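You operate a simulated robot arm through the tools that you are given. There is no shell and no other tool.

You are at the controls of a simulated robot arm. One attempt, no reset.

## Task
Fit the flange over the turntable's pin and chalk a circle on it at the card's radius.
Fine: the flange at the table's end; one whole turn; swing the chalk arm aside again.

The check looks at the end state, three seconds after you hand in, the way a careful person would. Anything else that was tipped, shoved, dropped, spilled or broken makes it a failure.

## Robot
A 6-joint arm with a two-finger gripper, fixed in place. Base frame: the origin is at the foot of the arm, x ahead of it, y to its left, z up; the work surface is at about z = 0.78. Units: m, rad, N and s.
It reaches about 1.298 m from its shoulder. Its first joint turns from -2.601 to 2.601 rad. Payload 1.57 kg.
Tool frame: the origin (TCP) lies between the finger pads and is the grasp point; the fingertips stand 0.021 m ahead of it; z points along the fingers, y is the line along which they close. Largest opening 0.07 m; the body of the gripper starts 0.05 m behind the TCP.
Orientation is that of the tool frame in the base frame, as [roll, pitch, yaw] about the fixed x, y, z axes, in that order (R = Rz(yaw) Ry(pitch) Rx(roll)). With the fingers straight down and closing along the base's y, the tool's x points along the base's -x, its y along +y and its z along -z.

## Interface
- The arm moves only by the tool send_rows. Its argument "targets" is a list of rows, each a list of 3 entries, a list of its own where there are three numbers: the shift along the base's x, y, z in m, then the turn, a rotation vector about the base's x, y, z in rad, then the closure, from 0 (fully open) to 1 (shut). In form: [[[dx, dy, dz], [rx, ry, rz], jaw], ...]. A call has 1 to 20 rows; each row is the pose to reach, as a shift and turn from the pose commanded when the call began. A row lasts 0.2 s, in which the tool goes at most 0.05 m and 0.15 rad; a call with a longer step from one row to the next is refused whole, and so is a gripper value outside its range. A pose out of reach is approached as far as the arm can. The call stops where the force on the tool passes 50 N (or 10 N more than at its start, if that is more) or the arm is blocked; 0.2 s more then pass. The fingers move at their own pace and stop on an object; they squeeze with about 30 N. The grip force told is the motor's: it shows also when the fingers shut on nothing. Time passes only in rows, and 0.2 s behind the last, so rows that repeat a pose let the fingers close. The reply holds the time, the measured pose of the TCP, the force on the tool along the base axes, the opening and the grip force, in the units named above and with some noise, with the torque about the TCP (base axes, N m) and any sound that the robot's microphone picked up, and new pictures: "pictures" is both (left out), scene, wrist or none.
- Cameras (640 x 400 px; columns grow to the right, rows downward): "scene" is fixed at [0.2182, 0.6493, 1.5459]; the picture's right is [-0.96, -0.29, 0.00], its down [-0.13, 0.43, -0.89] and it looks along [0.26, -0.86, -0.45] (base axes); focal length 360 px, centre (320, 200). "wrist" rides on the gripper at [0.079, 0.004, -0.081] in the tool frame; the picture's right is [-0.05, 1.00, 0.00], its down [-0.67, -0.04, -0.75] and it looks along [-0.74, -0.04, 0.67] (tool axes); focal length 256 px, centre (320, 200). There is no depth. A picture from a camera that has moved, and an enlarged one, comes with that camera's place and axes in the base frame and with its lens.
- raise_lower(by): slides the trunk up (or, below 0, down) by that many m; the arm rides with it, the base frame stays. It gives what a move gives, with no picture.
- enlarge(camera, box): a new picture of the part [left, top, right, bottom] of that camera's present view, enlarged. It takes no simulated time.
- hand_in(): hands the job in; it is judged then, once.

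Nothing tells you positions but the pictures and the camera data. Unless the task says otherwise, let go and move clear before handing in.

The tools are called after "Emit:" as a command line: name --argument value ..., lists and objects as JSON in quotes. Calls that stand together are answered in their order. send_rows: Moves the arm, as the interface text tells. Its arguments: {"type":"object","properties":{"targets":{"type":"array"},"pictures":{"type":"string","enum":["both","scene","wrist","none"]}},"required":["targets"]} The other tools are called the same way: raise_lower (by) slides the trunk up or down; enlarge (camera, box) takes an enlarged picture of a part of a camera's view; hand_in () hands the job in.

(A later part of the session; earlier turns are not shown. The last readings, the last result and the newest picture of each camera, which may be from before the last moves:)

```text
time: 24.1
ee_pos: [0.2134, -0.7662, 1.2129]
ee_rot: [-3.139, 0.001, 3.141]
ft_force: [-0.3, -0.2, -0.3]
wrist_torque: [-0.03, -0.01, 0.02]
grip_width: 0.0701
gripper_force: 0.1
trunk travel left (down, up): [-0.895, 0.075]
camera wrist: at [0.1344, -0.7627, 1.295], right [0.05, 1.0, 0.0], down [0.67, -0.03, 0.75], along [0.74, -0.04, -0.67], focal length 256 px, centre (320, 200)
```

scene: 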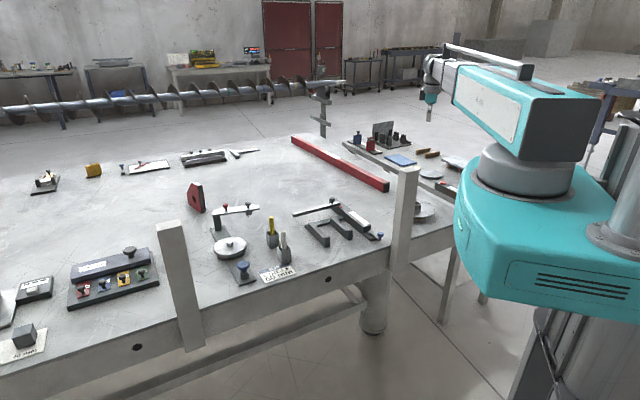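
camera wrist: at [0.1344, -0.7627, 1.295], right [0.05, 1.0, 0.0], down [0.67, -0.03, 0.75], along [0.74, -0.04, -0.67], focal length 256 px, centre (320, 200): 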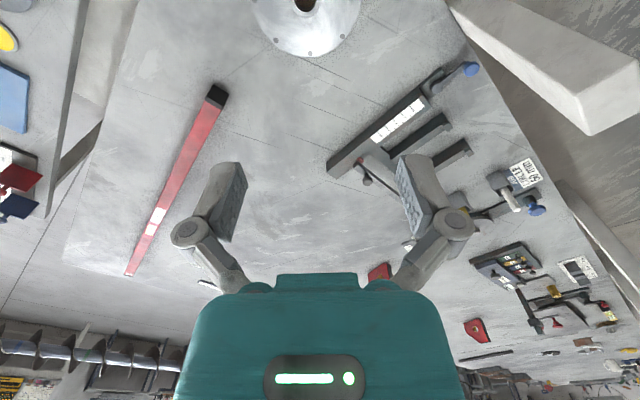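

Post 2 tops out near z 1.09 at about (0.25, -0.49), close to the line from the base to the flange. I'll look at the flange from both cameras.

Emit:
enlarge --camera "scene" --box '[370, 160, 470, 240]'

Emit:
enlarge --camera "wrist" --box '[240, 0, 380, 80]'

Emit:
enlarge --camera "scene" --box '[330, 40, 490, 140]'

```text
5.00 times, centred on (420, 200) of scene
camera zoom: at [0.2182, 0.6493, 1.5459], right [-0.96, -0.29, 0.0], down [-0.13, 0.43, -0.89], along [0.26, -0.86, -0.45], focal length 1799 px, centre (-180, 200)
```

zoom: 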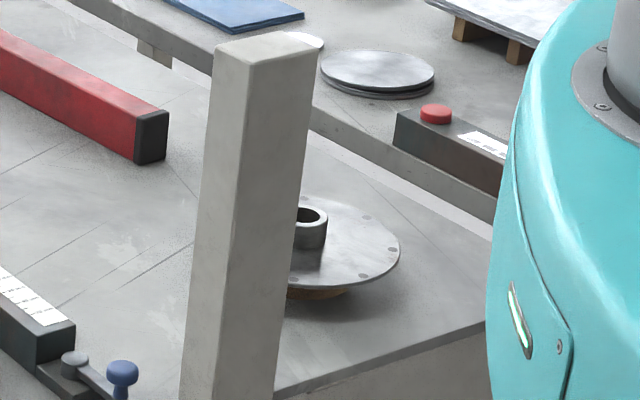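

```text
4.57 times, centred on (310, 40) of wrist
camera zoom: at [0.1344, -0.7627, 1.295], right [0.05, 1.0, 0.0], down [0.67, -0.03, 0.75], along [0.74, -0.04, -0.67], focal length 1170 px, centre (366, 931)
```

zoom: 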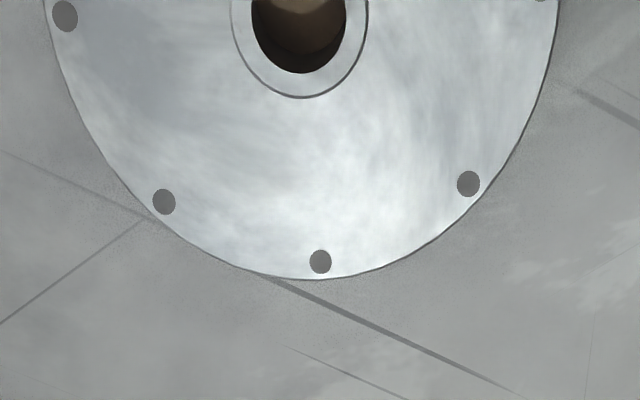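

```text
4.00 times, centred on (410, 90) of scene
camera zoom: at [0.2182, 0.6493, 1.5459], right [-0.96, -0.29, 0.0], down [-0.13, 0.43, -0.89], along [0.26, -0.86, -0.45], focal length 1440 px, centre (-40, 640)
```

zoom: 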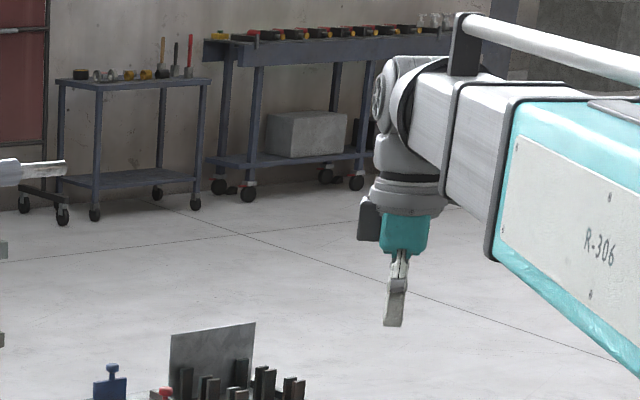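

From the wrist view the flange centre is near (0.211, -0.787), hub outer diameter about 42 mm, bore about 29 mm. I'll centre above it and descend in stages, watching the gap between beam and post.

Emit:
send_rows --targets '[[[-0.0024, -0.0208, 0], [0, 0, 0], 0], [[-0.0024, -0.0208, 0], [0, 0, 0], 0]]' --pictures "none"

Emit:
raise_lower --by -0.12

Emit:
enlarge --camera "scene" --box '[360, 60, 520, 220]'

Emit:
enlarge --camera "wrist" --box '[0, 0, 640, 400]'

```text
time: 24.7
ee_pos: [0.2131, -0.7871, 1.214]
ee_rot: [-3.141, -0.001, -3.14]
ft_force: [0.3, -0.5, -0.1]
wrist_torque: [0.02, -0.04, 0.0]
grip_width: 0.07
gripper_force: 0.1
trunk travel left (down, up): [-0.895, 0.075]
```

```text
time: 26.2
ee_pos: [0.2127, -0.7883, 1.0936]
ee_rot: [-3.138, 0.001, -3.14]
ft_force: [-0.4, -0.1, 0.4]
wrist_torque: [0.0, 0.03, 0.0]
grip_width: 0.0698
gripper_force: 0.0
trunk travel left (down, up): [-0.775, 0.195]
```

```text
2.50 times, centred on (440, 140) of scene
camera zoom: at [0.2182, 0.6493, 1.5459], right [-0.96, -0.29, 0.0], down [-0.13, 0.43, -0.89], along [0.26, -0.86, -0.45], focal length 900 px, centre (20, 350)
```

zoom: 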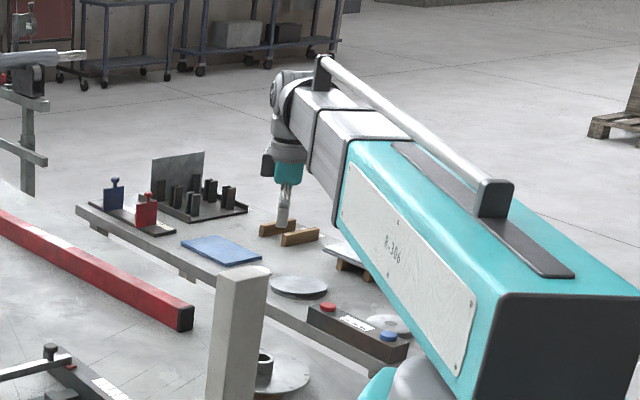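

```text
1.00 times, centred on (320, 200) of wrist (not enlarged: the box is as wide or as high as the picture)
camera zoom: at [0.1323, -0.7836, 1.1751], right [0.05, 1.0, 0.0], down [0.67, -0.03, 0.75], along [0.74, -0.04, -0.67], focal length 256 px, centre (320, 200)
```

zoom: 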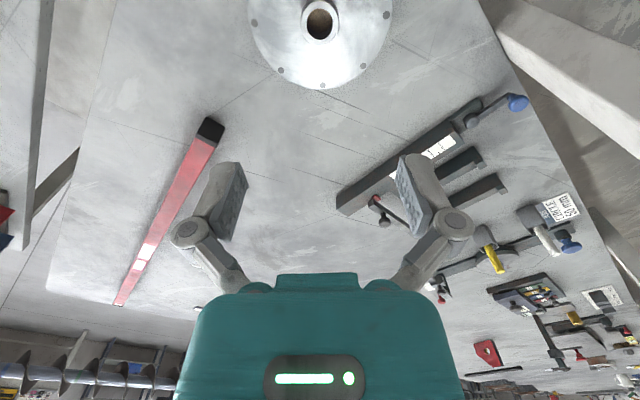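

Emit:
enlarge --camera "wrist" --box '[240, 0, 400, 100]'

Emit:
raise_lower --by -0.05

Emit:
enlarge --camera "wrist" --box '[240, 0, 400, 100]'

Emit:
enlarge --camera "scene" --box '[360, 100, 480, 220]'

```text
4.00 times, centred on (320, 50) of wrist
camera zoom: at [0.1323, -0.7836, 1.1751], right [0.05, 1.0, 0.0], down [0.67, -0.03, 0.75], along [0.74, -0.04, -0.67], focal length 1024 px, centre (320, 800)
```

zoom: 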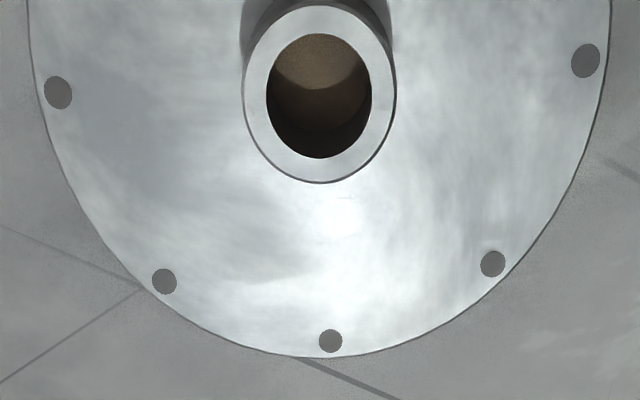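

```text
time: 27.1
ee_pos: [0.2136, -0.7875, 1.0431]
ee_rot: [-3.14, 0.001, -3.14]
ft_force: [-0.9, -0.1, 0.2]
wrist_torque: [0.01, -0.03, 0.01]
grip_width: 0.0701
gripper_force: 0.2
trunk travel left (down, up): [-0.725, 0.245]
```

```text
4.00 times, centred on (320, 50) of wrist
camera zoom: at [0.1323, -0.7835, 1.125], right [0.05, 1.0, 0.0], down [0.67, -0.03, 0.75], along [0.74, -0.04, -0.67], focal length 1024 px, centre (320, 800)
```

zoom: 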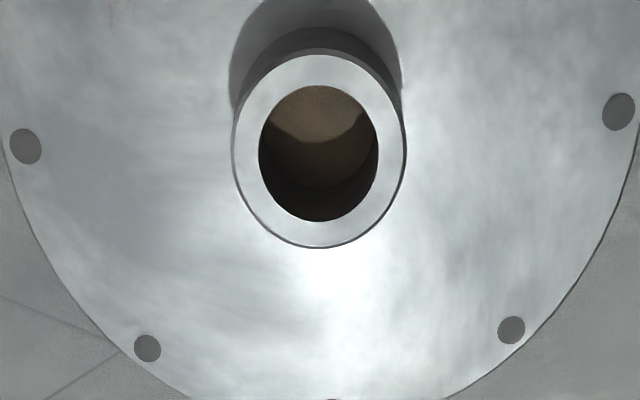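

```text
3.33 times, centred on (420, 160) of scene
camera zoom: at [0.2182, 0.6493, 1.5459], right [-0.96, -0.29, 0.0], down [-0.13, 0.43, -0.89], along [0.26, -0.86, -0.45], focal length 1200 px, centre (-13, 333)
```

zoom: 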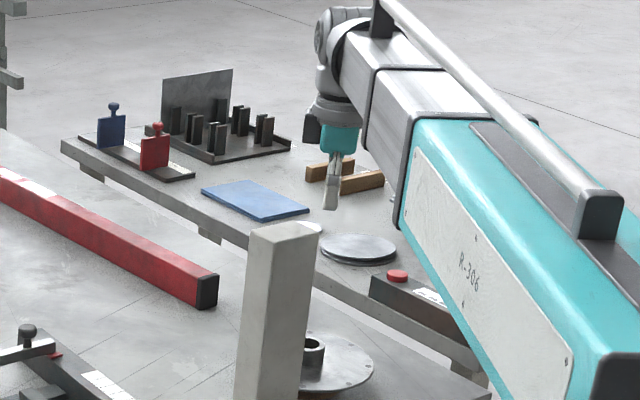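

The centre is confirmed near (0.211, -0.787), with hub top at about 0.84 and disc face at about 0.818. The beam should clear the post by about 3–4 cm, so I'll descend further and check.

Emit:
raise_lower --by -0.09

Emit:
enlarge --camera "scene" --box '[360, 130, 480, 250]'

Emit:
enlarge --camera "wrist" --box '[160, 0, 480, 200]'

```text
time: 28.4
ee_pos: [0.2108, -0.7871, 0.9538]
ee_rot: [-3.14, 0.0, -3.141]
ft_force: [0.4, 0.6, 0.0]
wrist_torque: [0.02, -0.02, -0.03]
grip_width: 0.07
gripper_force: 0.0
trunk travel left (down, up): [-0.635, 0.335]
```

```text
3.33 times, centred on (420, 190) of scene
camera zoom: at [0.2182, 0.6493, 1.5459], right [-0.96, -0.29, 0.0], down [-0.13, 0.43, -0.89], along [0.26, -0.86, -0.45], focal length 1200 px, centre (-13, 233)
```

zoom: 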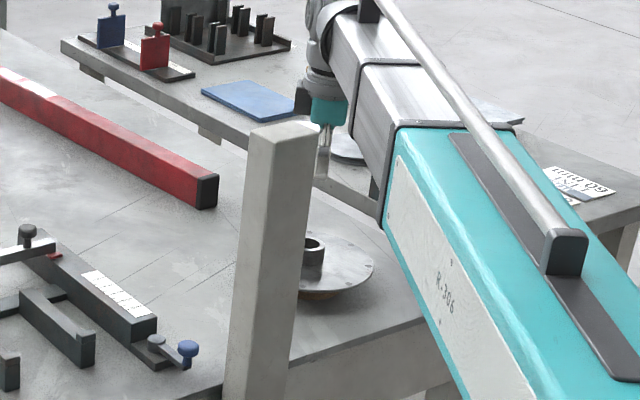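

```text
2.00 times, centred on (320, 100) of wrist
camera zoom: at [0.1323, -0.7836, 1.035], right [0.05, 1.0, 0.0], down [0.67, -0.03, 0.75], along [0.74, -0.04, -0.67], focal length 512 px, centre (320, 400)
```

zoom: 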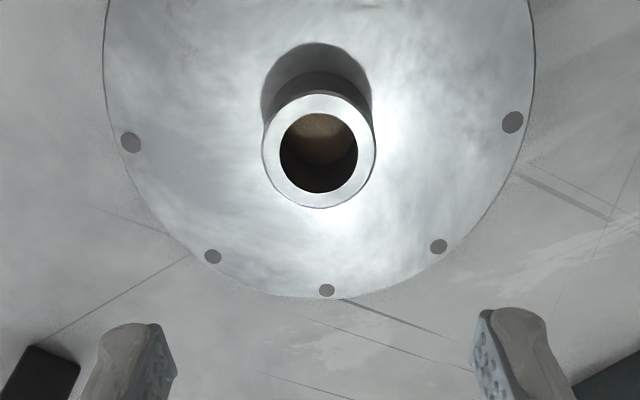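

Emit:
raise_lower --by -0.095

Emit:
enlarge --camera "scene" --box '[360, 130, 480, 250]'

Emit:
enlarge --camera "wrist" --box '[160, 50, 480, 250]'

```text
time: 29.7
ee_pos: [0.212, -0.7879, 0.8586]
ee_rot: [-3.141, 0.0, -3.141]
ft_force: [-0.1, 0.0, -0.9]
wrist_torque: [0.01, 0.01, 0.01]
grip_width: 0.0699
gripper_force: 0.0
trunk travel left (down, up): [-0.54, 0.43]
```

```text
3.33 times, centred on (420, 190) of scene
camera zoom: at [0.2182, 0.6493, 1.5459], right [-0.96, -0.29, 0.0], down [-0.13, 0.43, -0.89], along [0.26, -0.86, -0.45], focal length 1200 px, centre (-13, 233)
```

zoom: 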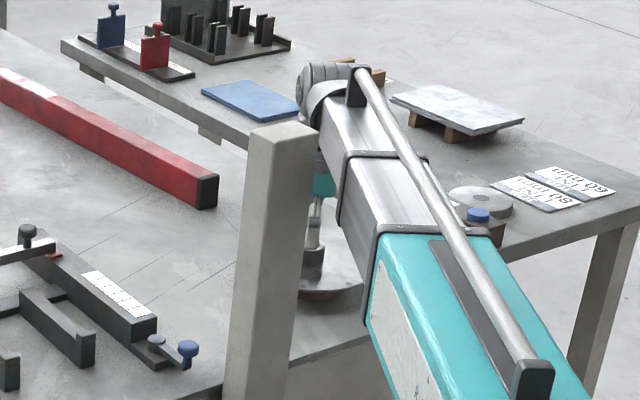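

```text
2.00 times, centred on (320, 150) of wrist
camera zoom: at [0.1323, -0.7836, 0.94], right [0.05, 1.0, 0.0], down [0.67, -0.03, 0.75], along [0.74, -0.04, -0.67], focal length 512 px, centre (320, 300)
```

zoom: 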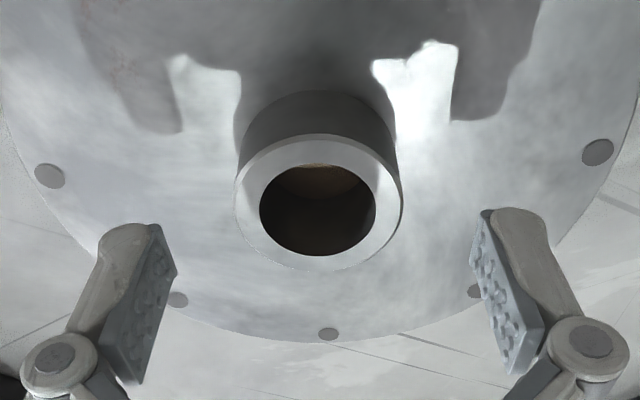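

The gap to the post held. I'll lower the last 18 mm and close on the hub.

Emit:
raise_lower --by -0.018

Emit:
send_rows --targets '[[[0, 0, 0], [0, 0, 0], 0.2], [[0, 0, 0], [0, 0, 0], 0.4], [[0, 0, 0], [0, 0, 0], 0.6], [[0, 0, 0], [0, 0, 0], 1], [[0, 0, 0], [0, 0, 0], 1]]' --pictures "wrist"

```text
time: 30.3
ee_pos: [0.2119, -0.7886, 0.8409]
ee_rot: [-3.14, -0.001, -3.14]
ft_force: [0.0, -0.4, -0.2]
wrist_torque: [-0.02, 0.01, -0.05]
grip_width: 0.0702
gripper_force: 0.2
trunk travel left (down, up): [-0.522, 0.448]
```

```text
time: 31.5
ee_pos: [0.2115, -0.7874, 0.8403]
ee_rot: [-3.138, -0.001, -3.139]
ft_force: [0.2, -3.6, 2.3]
wrist_torque: [-0.08, 0.01, -0.03]
grip_width: 0.0434
gripper_force: 30.5
trunk travel left (down, up): [-0.522, 0.448]
camera wrist: at [0.1323, -0.7837, 0.9219], right [0.05, 1.0, 0.0], down [0.67, -0.03, 0.75], along [0.74, -0.04, -0.67], focal length 256 px, centre (320, 200)
```

wrist: 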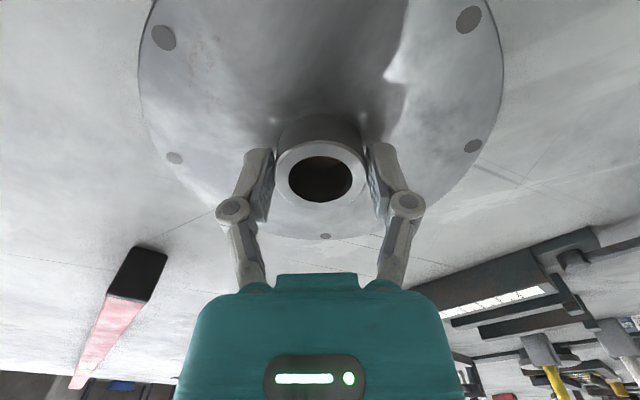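

The hub is gripped at 43 mm. I'll lift a little and check the load and what stays behind.

Emit:
raise_lower --by 0.04

Emit:
enlarge --camera "scene" --box '[380, 170, 480, 240]'

Emit:
enlarge --camera "wrist" --box '[0, 0, 640, 400]'

```text
time: 32.4
ee_pos: [0.2128, -0.7887, 0.8808]
ee_rot: [3.141, 0.0, -3.141]
ft_force: [1.1, -0.2, -8.5]
wrist_torque: [0.01, 0.04, 0.03]
grip_width: 0.0433
gripper_force: 29.7
trunk travel left (down, up): [-0.562, 0.408]
```

```text
5.71 times, centred on (430, 205) of scene
camera zoom: at [0.2182, 0.6493, 1.5459], right [-0.96, -0.29, 0.0], down [-0.13, 0.43, -0.89], along [0.26, -0.86, -0.45], focal length 2056 px, centre (-309, 171)
```

zoom: 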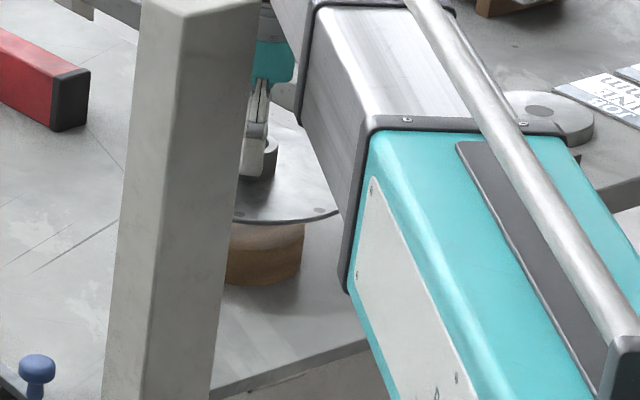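

```text
1.00 times, centred on (320, 200) of wrist (not enlarged: the box is as wide or as high as the picture)
camera zoom: at [0.1325, -0.7842, 0.9614], right [0.05, 1.0, 0.0], down [0.67, -0.03, 0.75], along [0.74, -0.04, -0.67], focal length 256 px, centre (320, 200)
```

zoom: 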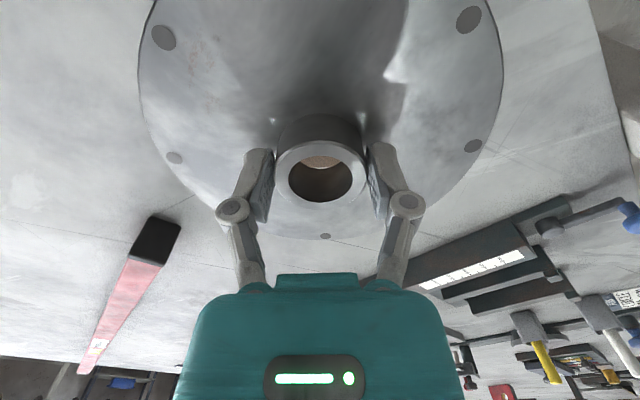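

The flange lifted off its wooden block and weighs about 0.85 kg. Now I'll raise high and carry it towards the turntable, stopping short so the wrist camera can still see the pin past the flange.

Emit:
raise_lower --by 0.32

Emit:
send_rows --targets '[[[0.015, 0.01, 0], [0, 0, 0], 1], [[0.045, 0.03, 0], [0, 0, 0], 1], [[0.08, 0.055, 0], [0, 0, 0], 1], [[0.115, 0.08, 0], [0, 0, 0], 1], [[0.15, 0.11, 0], [0, 0, 0], 1], [[0.185, 0.14, 0], [0, 0, 0], 1], [[0.22, 0.17, 0], [0, 0, 0], 1], [[0.255, 0.2, 0], [0, 0, 0], 1], [[0.285, 0.23, 0], [0, 0, 0], 1], [[0.315, 0.265, 0], [0, 0, 0], 1], [[0.34, 0.3, 0], [0, 0, 0], 1], [[0.36, 0.335, 0], [0, 0, 0], 1], [[0.37, 0.355, 0], [0, 0, 0], 1], [[0.37, 0.36, 0], [0, 0, 0], 1]]' --pictures "both"

```text
time: 35.5
ee_pos: [0.2117, -0.7878, 1.1997]
ee_rot: [-3.14, 0.0, -3.14]
ft_force: [-0.5, -0.2, -8.6]
wrist_torque: [-0.01, 0.04, -0.02]
grip_width: 0.0432
gripper_force: 30.9
trunk travel left (down, up): [-0.882, 0.088]
```

```text
time: 38.5
ee_pos: [0.5843, -0.4281, 1.2015]
ee_rot: [-3.14, 0.001, -3.141]
ft_force: [-0.1, 0.5, -7.5]
wrist_torque: [0.01, 0.02, 0.01]
grip_width: 0.0435
gripper_force: 30.3
trunk travel left (down, up): [-0.882, 0.088]
camera wrist: at [0.5034, -0.4244, 1.2816], right [0.05, 1.0, 0.0], down [0.67, -0.03, 0.74], along [0.74, -0.04, -0.67], focal length 256 px, centre (320, 200)
```

scene: 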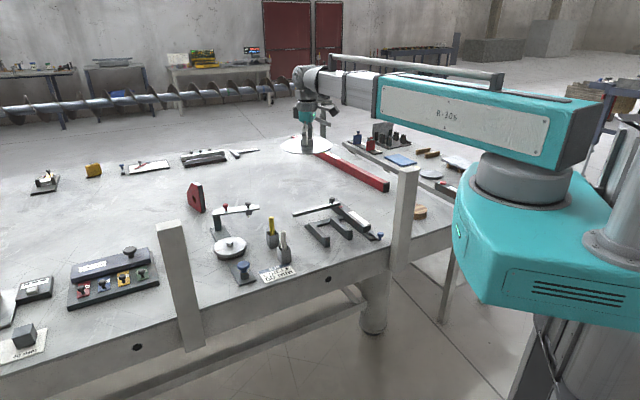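
wrist: 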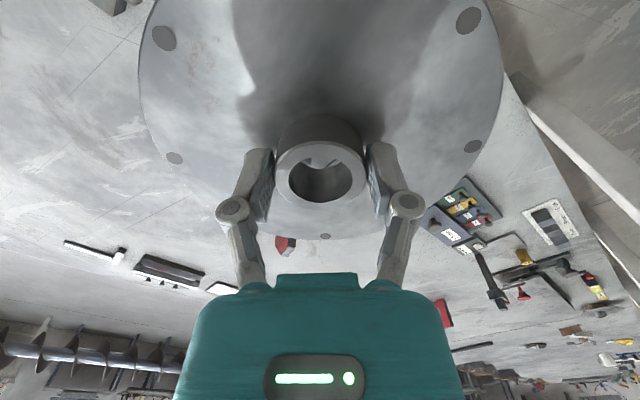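

The flange hides the turntable from the wrist camera here. I'll measure the pin with a high-zoom scene view while I consider a better vantage point.

Emit:
enlarge --camera "scene" --box '[208, 228, 256, 268]'

Emit:
enlarge --camera "scene" --box '[270, 80, 350, 160]'

Emit:
enlarge --camera "wrist" --box '[220, 100, 420, 240]'

```text
10.00 times, centred on (232, 248) of scene
camera zoom: at [0.2182, 0.6493, 1.5459], right [-0.96, -0.29, 0.0], down [-0.13, 0.43, -0.89], along [0.26, -0.86, -0.45], focal length 3599 px, centre (1200, -280)
```

zoom: 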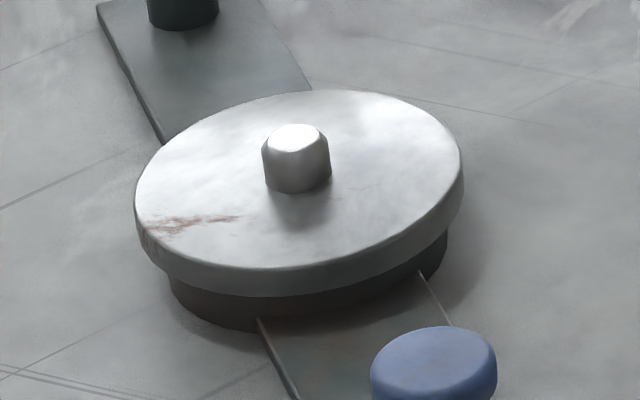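

```text
5.00 times, centred on (310, 120) of scene
camera zoom: at [0.2182, 0.6493, 1.5459], right [-0.96, -0.29, 0.0], down [-0.13, 0.43, -0.89], along [0.26, -0.86, -0.45], focal length 1799 px, centre (370, 600)
```

zoom: 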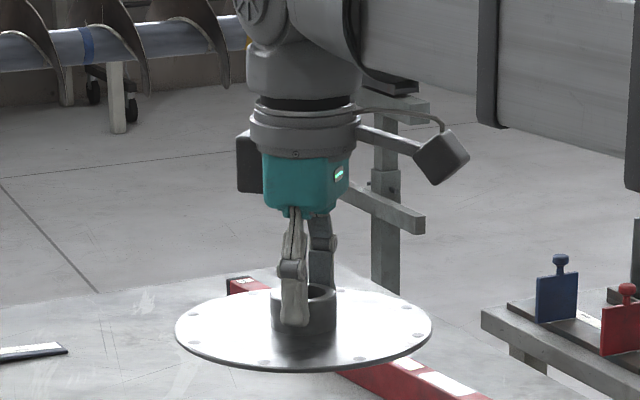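

```text
2.86 times, centred on (320, 170) of wrist
camera zoom: at [0.5034, -0.4244, 1.2816], right [0.05, 1.0, 0.0], down [0.67, -0.03, 0.74], along [0.74, -0.04, -0.67], focal length 731 px, centre (320, 286)
```

zoom: 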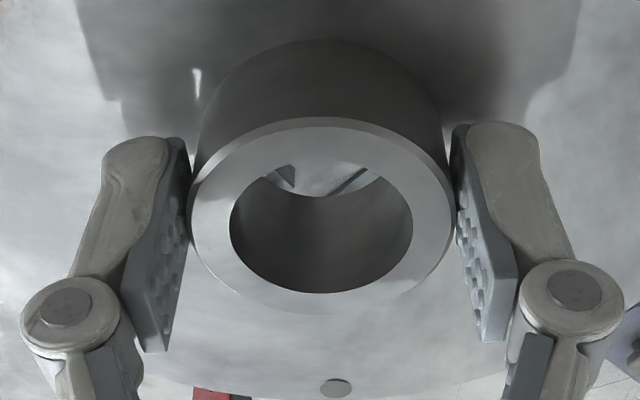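

The pin is about 25 mm across with a chamfered top, and the bore is about 29.8 mm, so I need roughly ±3 mm. I'll move to where the wrist camera can see the pin beyond the flange's rim and measure it carefully.

Emit:
send_rows --targets '[[[0.003, -0.02, 0], [0, 0, 0.13], 1], [[0.003, -0.05, 0], [0, 0, 0.26], 1], [[0.003, -0.08, 0], [0, 0, 0.39], 1], [[0.003, -0.08, 0], [0, 0, 0.52], 1], [[0.003, -0.08, 0], [0, 0, 0.65], 1], [[0.003, -0.08, 0], [0, 0, 0.745], 1], [[0.003, -0.08, 0], [0, 0, 0.745], 1]]' --pictures "none"

Emit:
raise_lower --by -0.23

Emit:
enlarge --camera "wrist" --box '[0, 0, 640, 400]'

Emit:
enlarge --camera "wrist" --box '[260, 210, 380, 285]'

```text
time: 40.1
ee_pos: [0.5861, -0.5088, 1.1999]
ee_rot: [3.141, -0.001, -2.392]
ft_force: [-0.6, -0.1, -8.2]
wrist_torque: [-0.01, 0.02, 0.0]
grip_width: 0.0434
gripper_force: 30.0
trunk travel left (down, up): [-0.882, 0.088]
```

```text
time: 42.5
ee_pos: [0.586, -0.5074, 0.9696]
ee_rot: [-3.142, -0.001, -2.394]
ft_force: [0.5, 0.3, -9.3]
wrist_torque: [-0.03, 0.02, 0.0]
grip_width: 0.0431
gripper_force: 30.2
trunk travel left (down, up): [-0.652, 0.318]
```

```text
1.00 times, centred on (320, 200) of wrist (not enlarged: the box is as wide or as high as the picture)
camera zoom: at [0.524, -0.5588, 1.0516], right [-0.64, 0.77, 0.0], down [0.51, 0.43, 0.75], along [0.57, 0.48, -0.67], focal length 256 px, centre (320, 200)
```

zoom: 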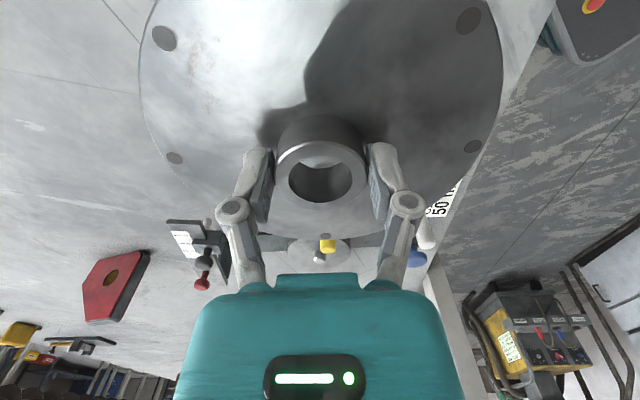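

```text
5.33 times, centred on (320, 248) of wrist
camera zoom: at [0.524, -0.5588, 1.0516], right [-0.64, 0.77, 0.0], down [0.51, 0.43, 0.75], along [0.57, 0.48, -0.67], focal length 1365 px, centre (320, -53)
```

zoom: 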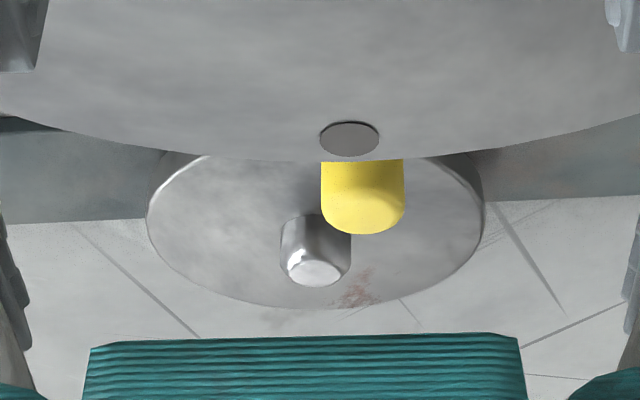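

The pin lies right on my estimate across this view's width. I'll take a second sightline from a different direction to intersect.

Emit:
send_rows --targets '[[[0.03, -0.02, 0], [0, 0, 0.12], 1], [[0.065, -0.045, 0], [0, 0, 0.25], 1], [[0.1, -0.07, 0], [0, 0, 0.38], 1], [[0.135, -0.09, 0], [0, 0, 0.51], 1], [[0.168, -0.109, 0], [0, 0, 0.616], 1], [[0.168, -0.109, 0], [0, 0, 0.616], 1], [[0.168, -0.109, 0], [0, 0, 0.616], 1]]' --pictures "wrist"

Emit:
enlarge --camera "wrist" --box '[260, 210, 380, 285]'

```text
time: 44.1
ee_pos: [0.7535, -0.618, 0.9704]
ee_rot: [3.141, 0.001, -1.777]
ft_force: [-0.3, 0.0, -8.0]
wrist_torque: [-0.03, 0.03, -0.01]
grip_width: 0.0435
gripper_force: 29.8
trunk travel left (down, up): [-0.652, 0.318]
camera wrist: at [0.7326, -0.6942, 1.0513], right [-0.97, 0.26, 0.0], down [0.17, 0.64, 0.75], along [0.19, 0.72, -0.67], focal length 256 px, centre (320, 200)
```

wrist: 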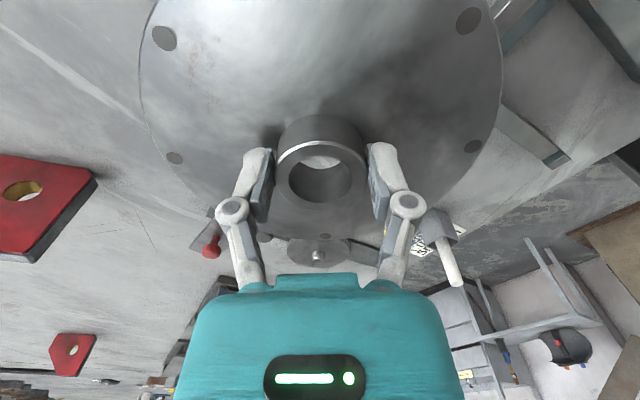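

```text
5.33 times, centred on (320, 248) of wrist
camera zoom: at [0.7326, -0.6942, 1.0513], right [-0.97, 0.26, 0.0], down [0.17, 0.64, 0.75], along [0.19, 0.72, -0.67], focal length 1365 px, centre (320, -53)
```

zoom: 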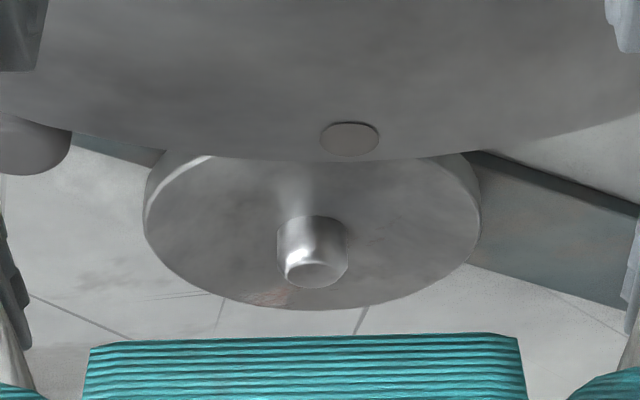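

Two wrist sightlines and the calibrated scene line agree: the pin is at (0.8412, -0.2974). Next I'll check how the hub sits within the grip along the finger-width direction.

Emit:
enlarge --camera "wrist" --box '[260, 125, 380, 215]'

Emit:
enlarge --camera "wrist" --box '[120, 0, 520, 250]'

Emit:
enlarge --camera "scene" --box '[180, 110, 300, 230]'

```text
4.44 times, centred on (320, 170) of wrist
camera zoom: at [0.7326, -0.6942, 1.0513], right [-0.97, 0.26, 0.0], down [0.17, 0.64, 0.75], along [0.19, 0.72, -0.67], focal length 1138 px, centre (320, 333)
```

zoom: 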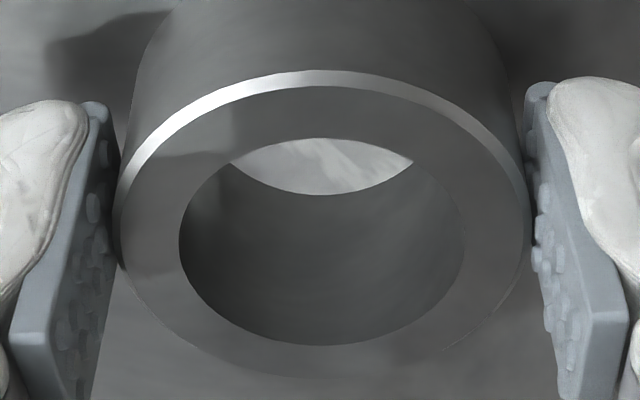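

```text
1.60 times, centred on (320, 125) of wrist
camera zoom: at [0.7326, -0.6942, 1.0513], right [-0.97, 0.26, 0.0], down [0.17, 0.64, 0.75], along [0.19, 0.72, -0.67], focal length 410 px, centre (320, 320)
```

zoom: 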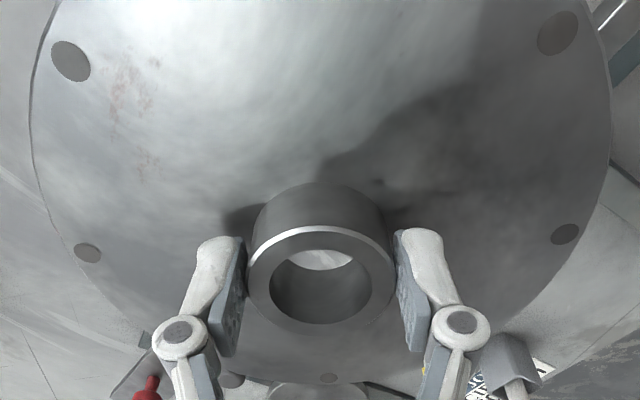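

```text
3.33 times, centred on (240, 170) of scene
camera zoom: at [0.2182, 0.6493, 1.5459], right [-0.96, -0.29, 0.0], down [-0.13, 0.43, -0.89], along [0.26, -0.86, -0.45], focal length 1200 px, centre (587, 300)
```

zoom: 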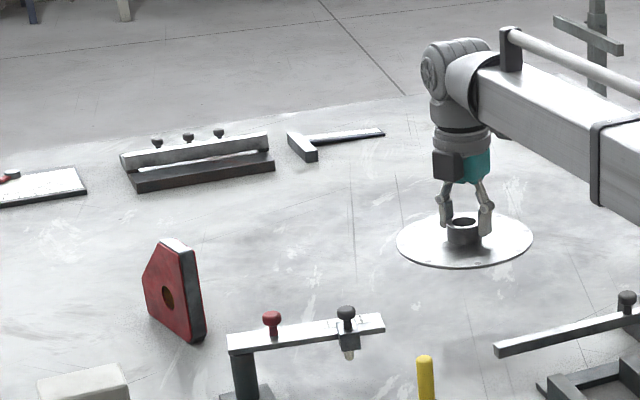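

The hub axis sits about 3.3 mm to the tool's −x side in the grip, so I'll compensate for that. I'll raise slightly, carry the flange over the pin, and check with the scene camera.

Emit:
raise_lower --by 0.02

Emit:
send_rows --targets '[[[0.008, 0.028, 0], [0, 0, 0], 1], [[0.018, 0.066, 0], [0, 0, 0], 1], [[0.03, 0.106, 0], [0, 0, 0], 1], [[0.041, 0.146, 0], [0, 0, 0], 1], [[0.052, 0.186, 0], [0, 0, 0], 1], [[0.063, 0.226, 0], [0, 0, 0], 1], [[0.074, 0.264, 0], [0, 0, 0], 1], [[0.083, 0.297, 0], [0, 0, 0], 1], [[0.0882, 0.317, 0], [0, 0, 0], 1], [[0.0882, 0.317, 0], [0, 0, 0], 1], [[0.0882, 0.317, 0], [0, 0, 0], 1]]' --pictures "both"

Emit:
enlarge --camera "scene" --box '[180, 180, 290, 270]'

```text
time: 44.8
ee_pos: [0.7543, -0.6173, 0.9902]
ee_rot: [-3.141, 0.001, -1.778]
ft_force: [1.1, 1.4, -7.5]
wrist_torque: [-0.02, 0.0, 0.0]
grip_width: 0.0433
gripper_force: 30.1
trunk travel left (down, up): [-0.672, 0.298]
```

```text
time: 47.2
ee_pos: [0.8415, -0.2997, 0.9899]
ee_rot: [-3.14, 0.001, -1.779]
ft_force: [-0.5, 0.1, -7.7]
wrist_torque: [-0.08, 0.0, 0.01]
grip_width: 0.0433
gripper_force: 30.2
trunk travel left (down, up): [-0.672, 0.298]
camera wrist: at [0.8211, -0.3768, 1.0712], right [-0.97, 0.26, 0.0], down [0.17, 0.64, 0.75], along [0.19, 0.72, -0.67], focal length 256 px, centre (320, 200)
```

scene: 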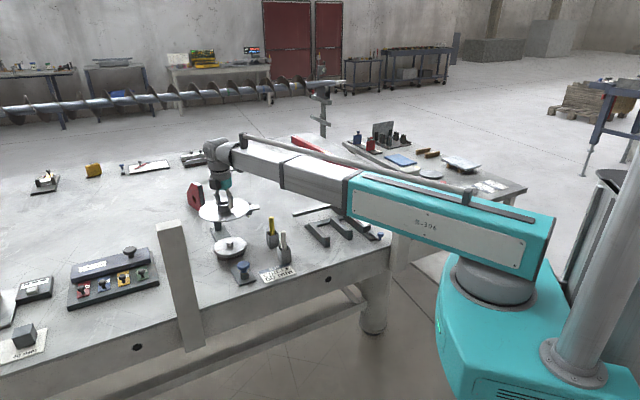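
wrist: 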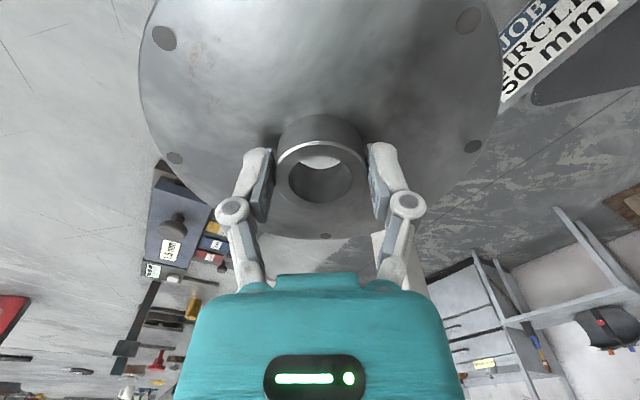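

```text
4.44 times, centred on (235, 225) of scene
camera zoom: at [0.2182, 0.6493, 1.5459], right [-0.96, -0.29, 0.0], down [-0.13, 0.43, -0.89], along [0.26, -0.86, -0.45], focal length 1599 px, centre (698, 89)
```

zoom: 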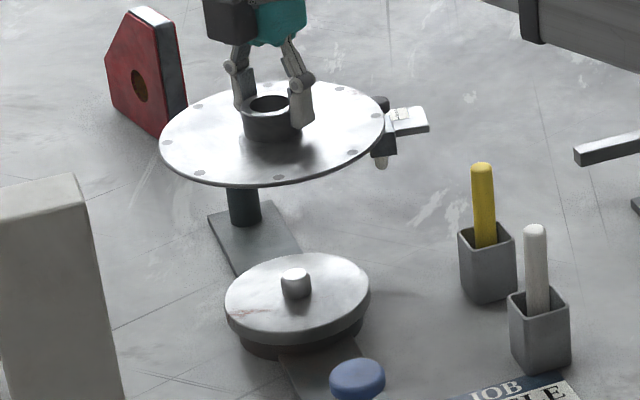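

Emit:
enlarge --camera "scene" --box '[195, 195, 255, 232]'

Emit:
enlarge --camera "scene" --box '[205, 230, 265, 267]'

```text
10.67 times, centred on (225, 214) of scene
camera zoom: at [0.2182, 0.6493, 1.5459], right [-0.96, -0.29, 0.0], down [-0.13, 0.43, -0.89], along [0.26, -0.86, -0.45], focal length 3839 px, centre (1333, 56)
```

zoom: 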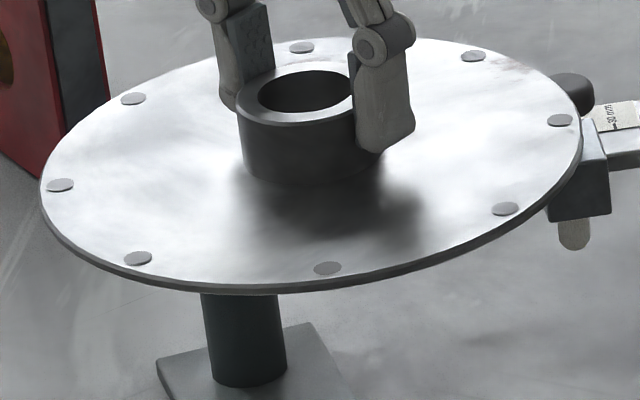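

```text
10.67 times, centred on (235, 248) of scene
camera zoom: at [0.2182, 0.6493, 1.5459], right [-0.96, -0.29, 0.0], down [-0.13, 0.43, -0.89], along [0.26, -0.86, -0.45], focal length 3839 px, centre (1227, -317)
```

zoom: 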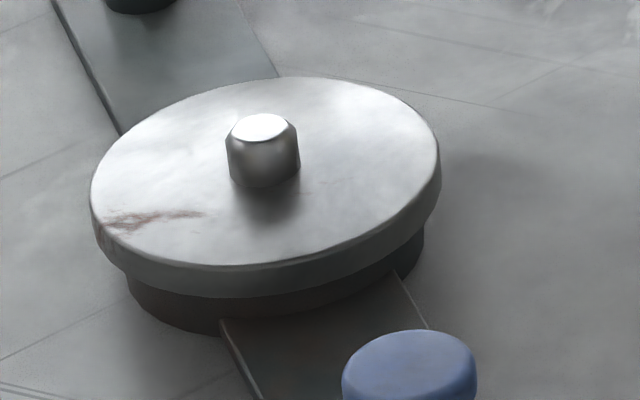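

The scene check shows the hub and pin axes aligned to within about 1.5 mm. I'll lower to just above the pin and inspect.

Emit:
raise_lower --by -0.11

Emit:
enlarge --camera "scene" --box '[195, 215, 271, 262]'

Emit:
enlarge --camera "wrist" --box '[260, 125, 380, 215]'

```text
time: 48.6
ee_pos: [0.8411, -0.2987, 0.8796]
ee_rot: [-3.14, 0.001, -1.779]
ft_force: [0.1, -0.7, -7.6]
wrist_torque: [-0.02, 0.01, 0.0]
grip_width: 0.0435
gripper_force: 30.3
trunk travel left (down, up): [-0.562, 0.408]
```

```text
8.42 times, centred on (233, 238) of scene
camera zoom: at [0.2182, 0.6493, 1.5459], right [-0.96, -0.29, 0.0], down [-0.13, 0.43, -0.89], along [0.26, -0.86, -0.45], focal length 3030 px, centre (1053, -124)
```

zoom: 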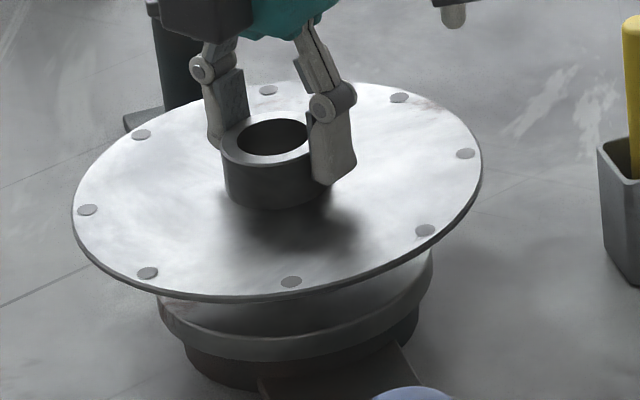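

```text
4.44 times, centred on (320, 170) of wrist
camera zoom: at [0.8209, -0.3768, 0.9614], right [-0.97, 0.26, 0.0], down [0.17, 0.64, 0.75], along [0.19, 0.72, -0.67], focal length 1138 px, centre (320, 333)
```

zoom: 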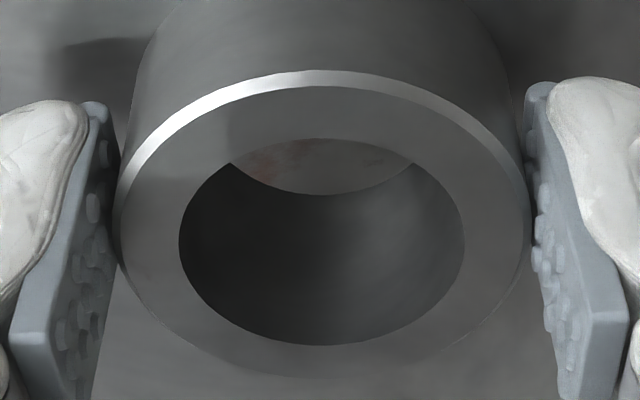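

Emit:
raise_lower --by -0.012

Emit:
enlarge --camera "wrist" --box '[260, 125, 380, 215]'

Emit:
enlarge --camera "scene" --box '[195, 220, 271, 267]'

```text
time: 49.2
ee_pos: [0.8422, -0.3006, 0.867]
ee_rot: [3.141, 0.0, -1.779]
ft_force: [-0.1, -0.4, -8.7]
wrist_torque: [-0.06, -0.01, 0.01]
grip_width: 0.0434
gripper_force: 29.9
trunk travel left (down, up): [-0.55, 0.42]
```

```text
4.44 times, centred on (320, 170) of wrist
camera zoom: at [0.8209, -0.3768, 0.9493], right [-0.97, 0.26, 0.0], down [0.17, 0.64, 0.75], along [0.19, 0.72, -0.67], focal length 1138 px, centre (320, 333)
```

zoom: 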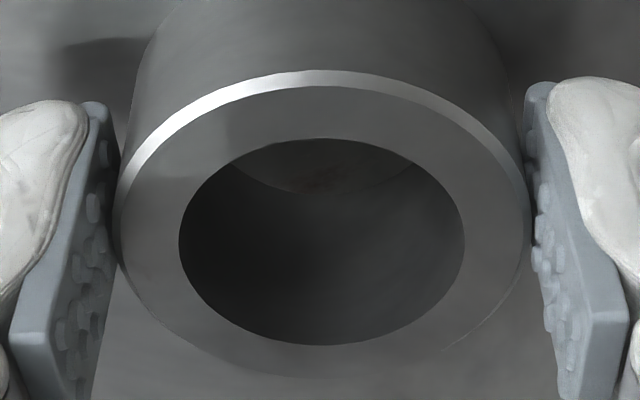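

```text
8.42 times, centred on (233, 244) of scene
camera zoom: at [0.2182, 0.6493, 1.5459], right [-0.96, -0.29, 0.0], down [-0.13, 0.43, -0.89], along [0.26, -0.86, -0.45], focal length 3030 px, centre (1053, -166)
```

zoom: 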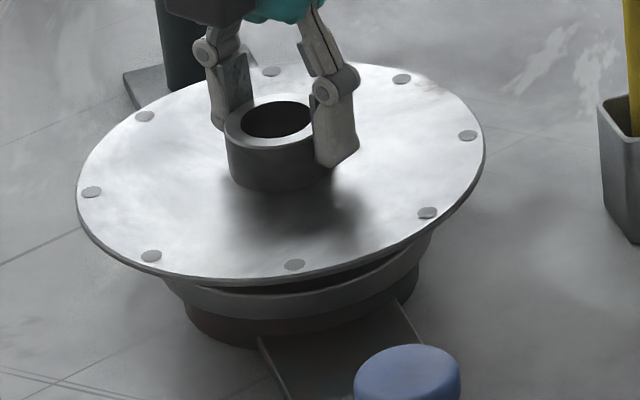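

Emit:
raise_lower --by -0.006

Emit:
raise_lower --by -0.004

```text
time: 49.8
ee_pos: [0.8422, -0.3, 0.8621]
ee_rot: [3.139, 0.0, -1.779]
ft_force: [0.2, -1.3, -7.9]
wrist_torque: [-0.03, 0.04, 0.0]
grip_width: 0.0435
gripper_force: 29.5
trunk travel left (down, up): [-0.544, 0.426]
```

```text
time: 50.3
ee_pos: [0.8431, -0.2994, 0.8577]
ee_rot: [-3.14, 0.0, -1.778]
ft_force: [0.2, -0.4, -8.4]
wrist_torque: [-0.04, 0.01, 0.0]
grip_width: 0.0437
gripper_force: 29.7
trunk travel left (down, up): [-0.54, 0.43]
```

Emit:
raise_lower --by -0.004

Emit:
raise_lower --by -0.003

Emit:
enlarge --camera "scene" --box '[195, 220, 271, 267]'

```text
time: 50.8
ee_pos: [0.8417, -0.3, 0.8538]
ee_rot: [-3.141, 0.0, -1.777]
ft_force: [-0.4, -1.0, -8.2]
wrist_torque: [0.0, 0.03, -0.01]
grip_width: 0.0433
gripper_force: 30.3
trunk travel left (down, up): [-0.536, 0.434]
```

```text
time: 51.4
ee_pos: [0.8415, -0.299, 0.8518]
ee_rot: [-3.141, 0.001, -1.779]
ft_force: [0.0, -0.1, -7.9]
wrist_torque: [-0.01, 0.0, 0.01]
grip_width: 0.0434
gripper_force: 30.1
trunk travel left (down, up): [-0.533, 0.437]
```

```text
8.42 times, centred on (233, 244) of scene
camera zoom: at [0.2182, 0.6493, 1.5459], right [-0.96, -0.29, 0.0], down [-0.13, 0.43, -0.89], along [0.26, -0.86, -0.45], focal length 3030 px, centre (1053, -166)
```

zoom: 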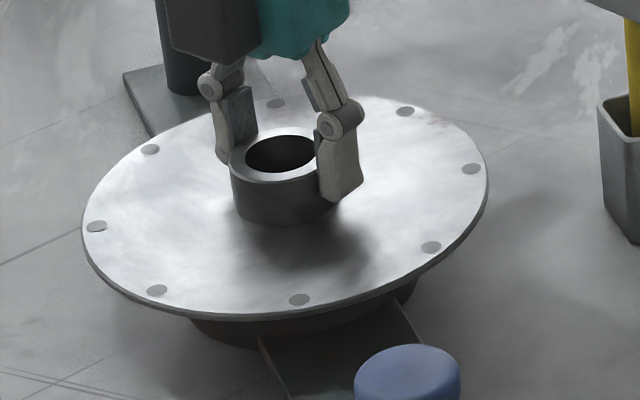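

No resistance, and it looks as though the bore is around the pin. I'll continue down in small steps until it seats.

Emit:
raise_lower --by -0.003

Emit:
raise_lower --by -0.002

Emit:
raise_lower --by -0.002

Emit:
enlarge --camera "wrist" --box '[260, 125, 380, 215]'

Emit:
enlarge --camera "scene" --box '[195, 220, 271, 267]'

```text
time: 51.9
ee_pos: [0.8425, -0.2996, 0.8481]
ee_rot: [3.14, 0.002, -1.78]
ft_force: [-0.6, 0.2, -8.9]
wrist_torque: [-0.04, -0.01, -0.05]
grip_width: 0.0435
gripper_force: 30.0
trunk travel left (down, up): [-0.53, 0.44]
```

```text
time: 52.4
ee_pos: [0.8415, -0.3008, 0.8461]
ee_rot: [-3.141, 0.0, -1.777]
ft_force: [-0.2, 0.0, -8.6]
wrist_torque: [-0.03, 0.02, -0.01]
grip_width: 0.0431
gripper_force: 29.6
trunk travel left (down, up): [-0.528, 0.442]
```

```text
time: 52.9
ee_pos: [0.8432, -0.2997, 0.845]
ee_rot: [-3.14, -0.001, -1.78]
ft_force: [4.3, -1.6, 4.0]
wrist_torque: [0.06, 0.04, -0.04]
grip_width: 0.0435
gripper_force: 29.6
trunk travel left (down, up): [-0.526, 0.444]
```

```text
4.44 times, centred on (320, 170) of wrist
camera zoom: at [0.8208, -0.3767, 0.9262], right [-0.97, 0.26, 0.0], down [0.17, 0.64, 0.75], along [0.19, 0.72, -0.67], focal length 1138 px, centre (320, 333)
```

zoom: 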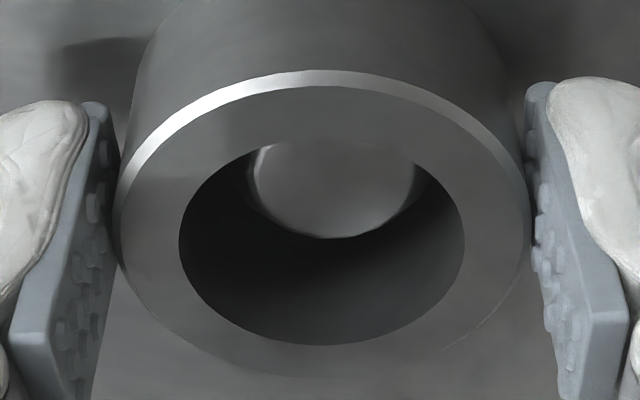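

```text
8.42 times, centred on (233, 244) of scene
camera zoom: at [0.2182, 0.6493, 1.5459], right [-0.96, -0.29, 0.0], down [-0.13, 0.43, -0.89], along [0.26, -0.86, -0.45], focal length 3030 px, centre (1053, -166)
```

zoom: 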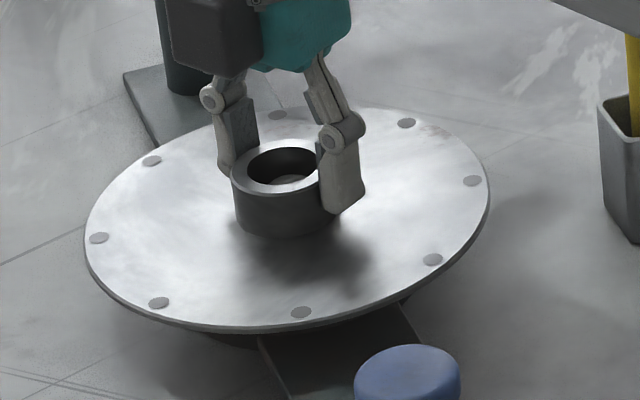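

I can see the pin's top inside the bore, and the force shows the flange is resting at the expected height. I'll open the fingers gently.

Emit:
send_rows --targets '[[[0, 0, 0], [0, 0, 0], 0.35], [[0, 0, 0], [0, 0, 0], 0.25], [[0, 0, 0], [0, 0, 0], 0.1], [[0, 0, 0], [0, 0, 0], 0], [[0, 0, 0], [0, 0, 0], 0]]' --pictures "wrist"

Emit:
enlarge --camera "scene" --box '[195, 220, 271, 267]'

Emit:
enlarge --camera "wrist" --box '[260, 125, 380, 215]'

```text
time: 54.1
ee_pos: [0.8412, -0.2994, 0.845]
ee_rot: [-3.139, 0.0, -1.778]
ft_force: [-0.4, -0.5, 0.8]
wrist_torque: [0.0, 0.01, -0.01]
grip_width: 0.0701
gripper_force: 0.1
trunk travel left (down, up): [-0.526, 0.444]
camera wrist: at [0.8204, -0.3766, 0.9259], right [-0.97, 0.26, 0.0], down [0.17, 0.64, 0.75], along [0.19, 0.72, -0.67], focal length 256 px, centre (320, 200)
```

wrist: 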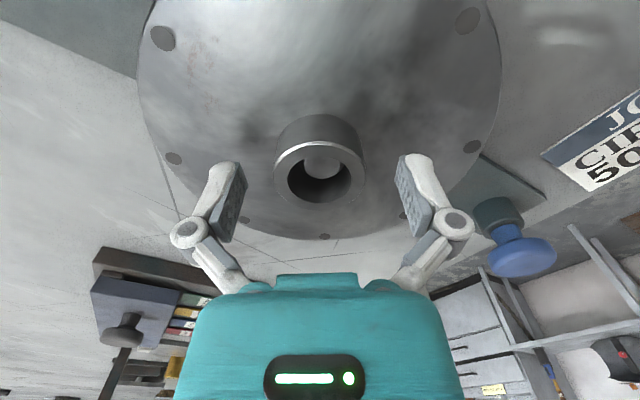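

```text
8.42 times, centred on (233, 244) of scene
camera zoom: at [0.2182, 0.6493, 1.5459], right [-0.96, -0.29, 0.0], down [-0.13, 0.43, -0.89], along [0.26, -0.86, -0.45], focal length 3030 px, centre (1053, -166)
```

zoom: 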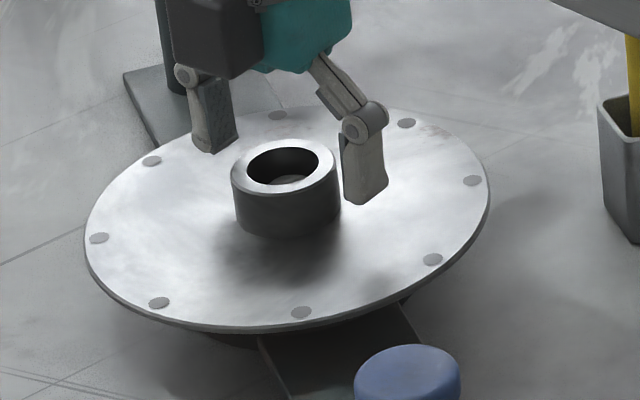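

```text
4.44 times, centred on (320, 170) of wrist
camera zoom: at [0.8204, -0.3766, 0.9259], right [-0.97, 0.26, 0.0], down [0.17, 0.64, 0.75], along [0.19, 0.72, -0.67], focal length 1138 px, centre (320, 333)
```

zoom: 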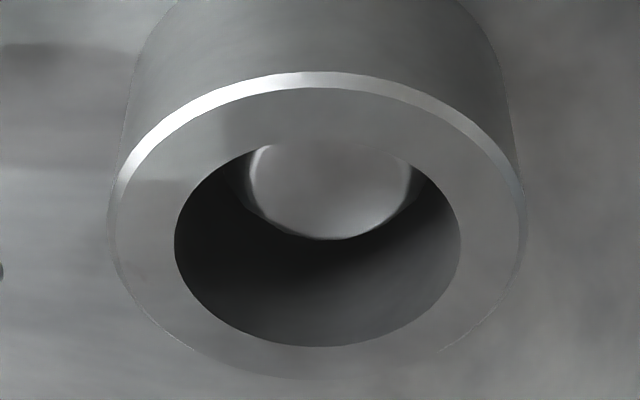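

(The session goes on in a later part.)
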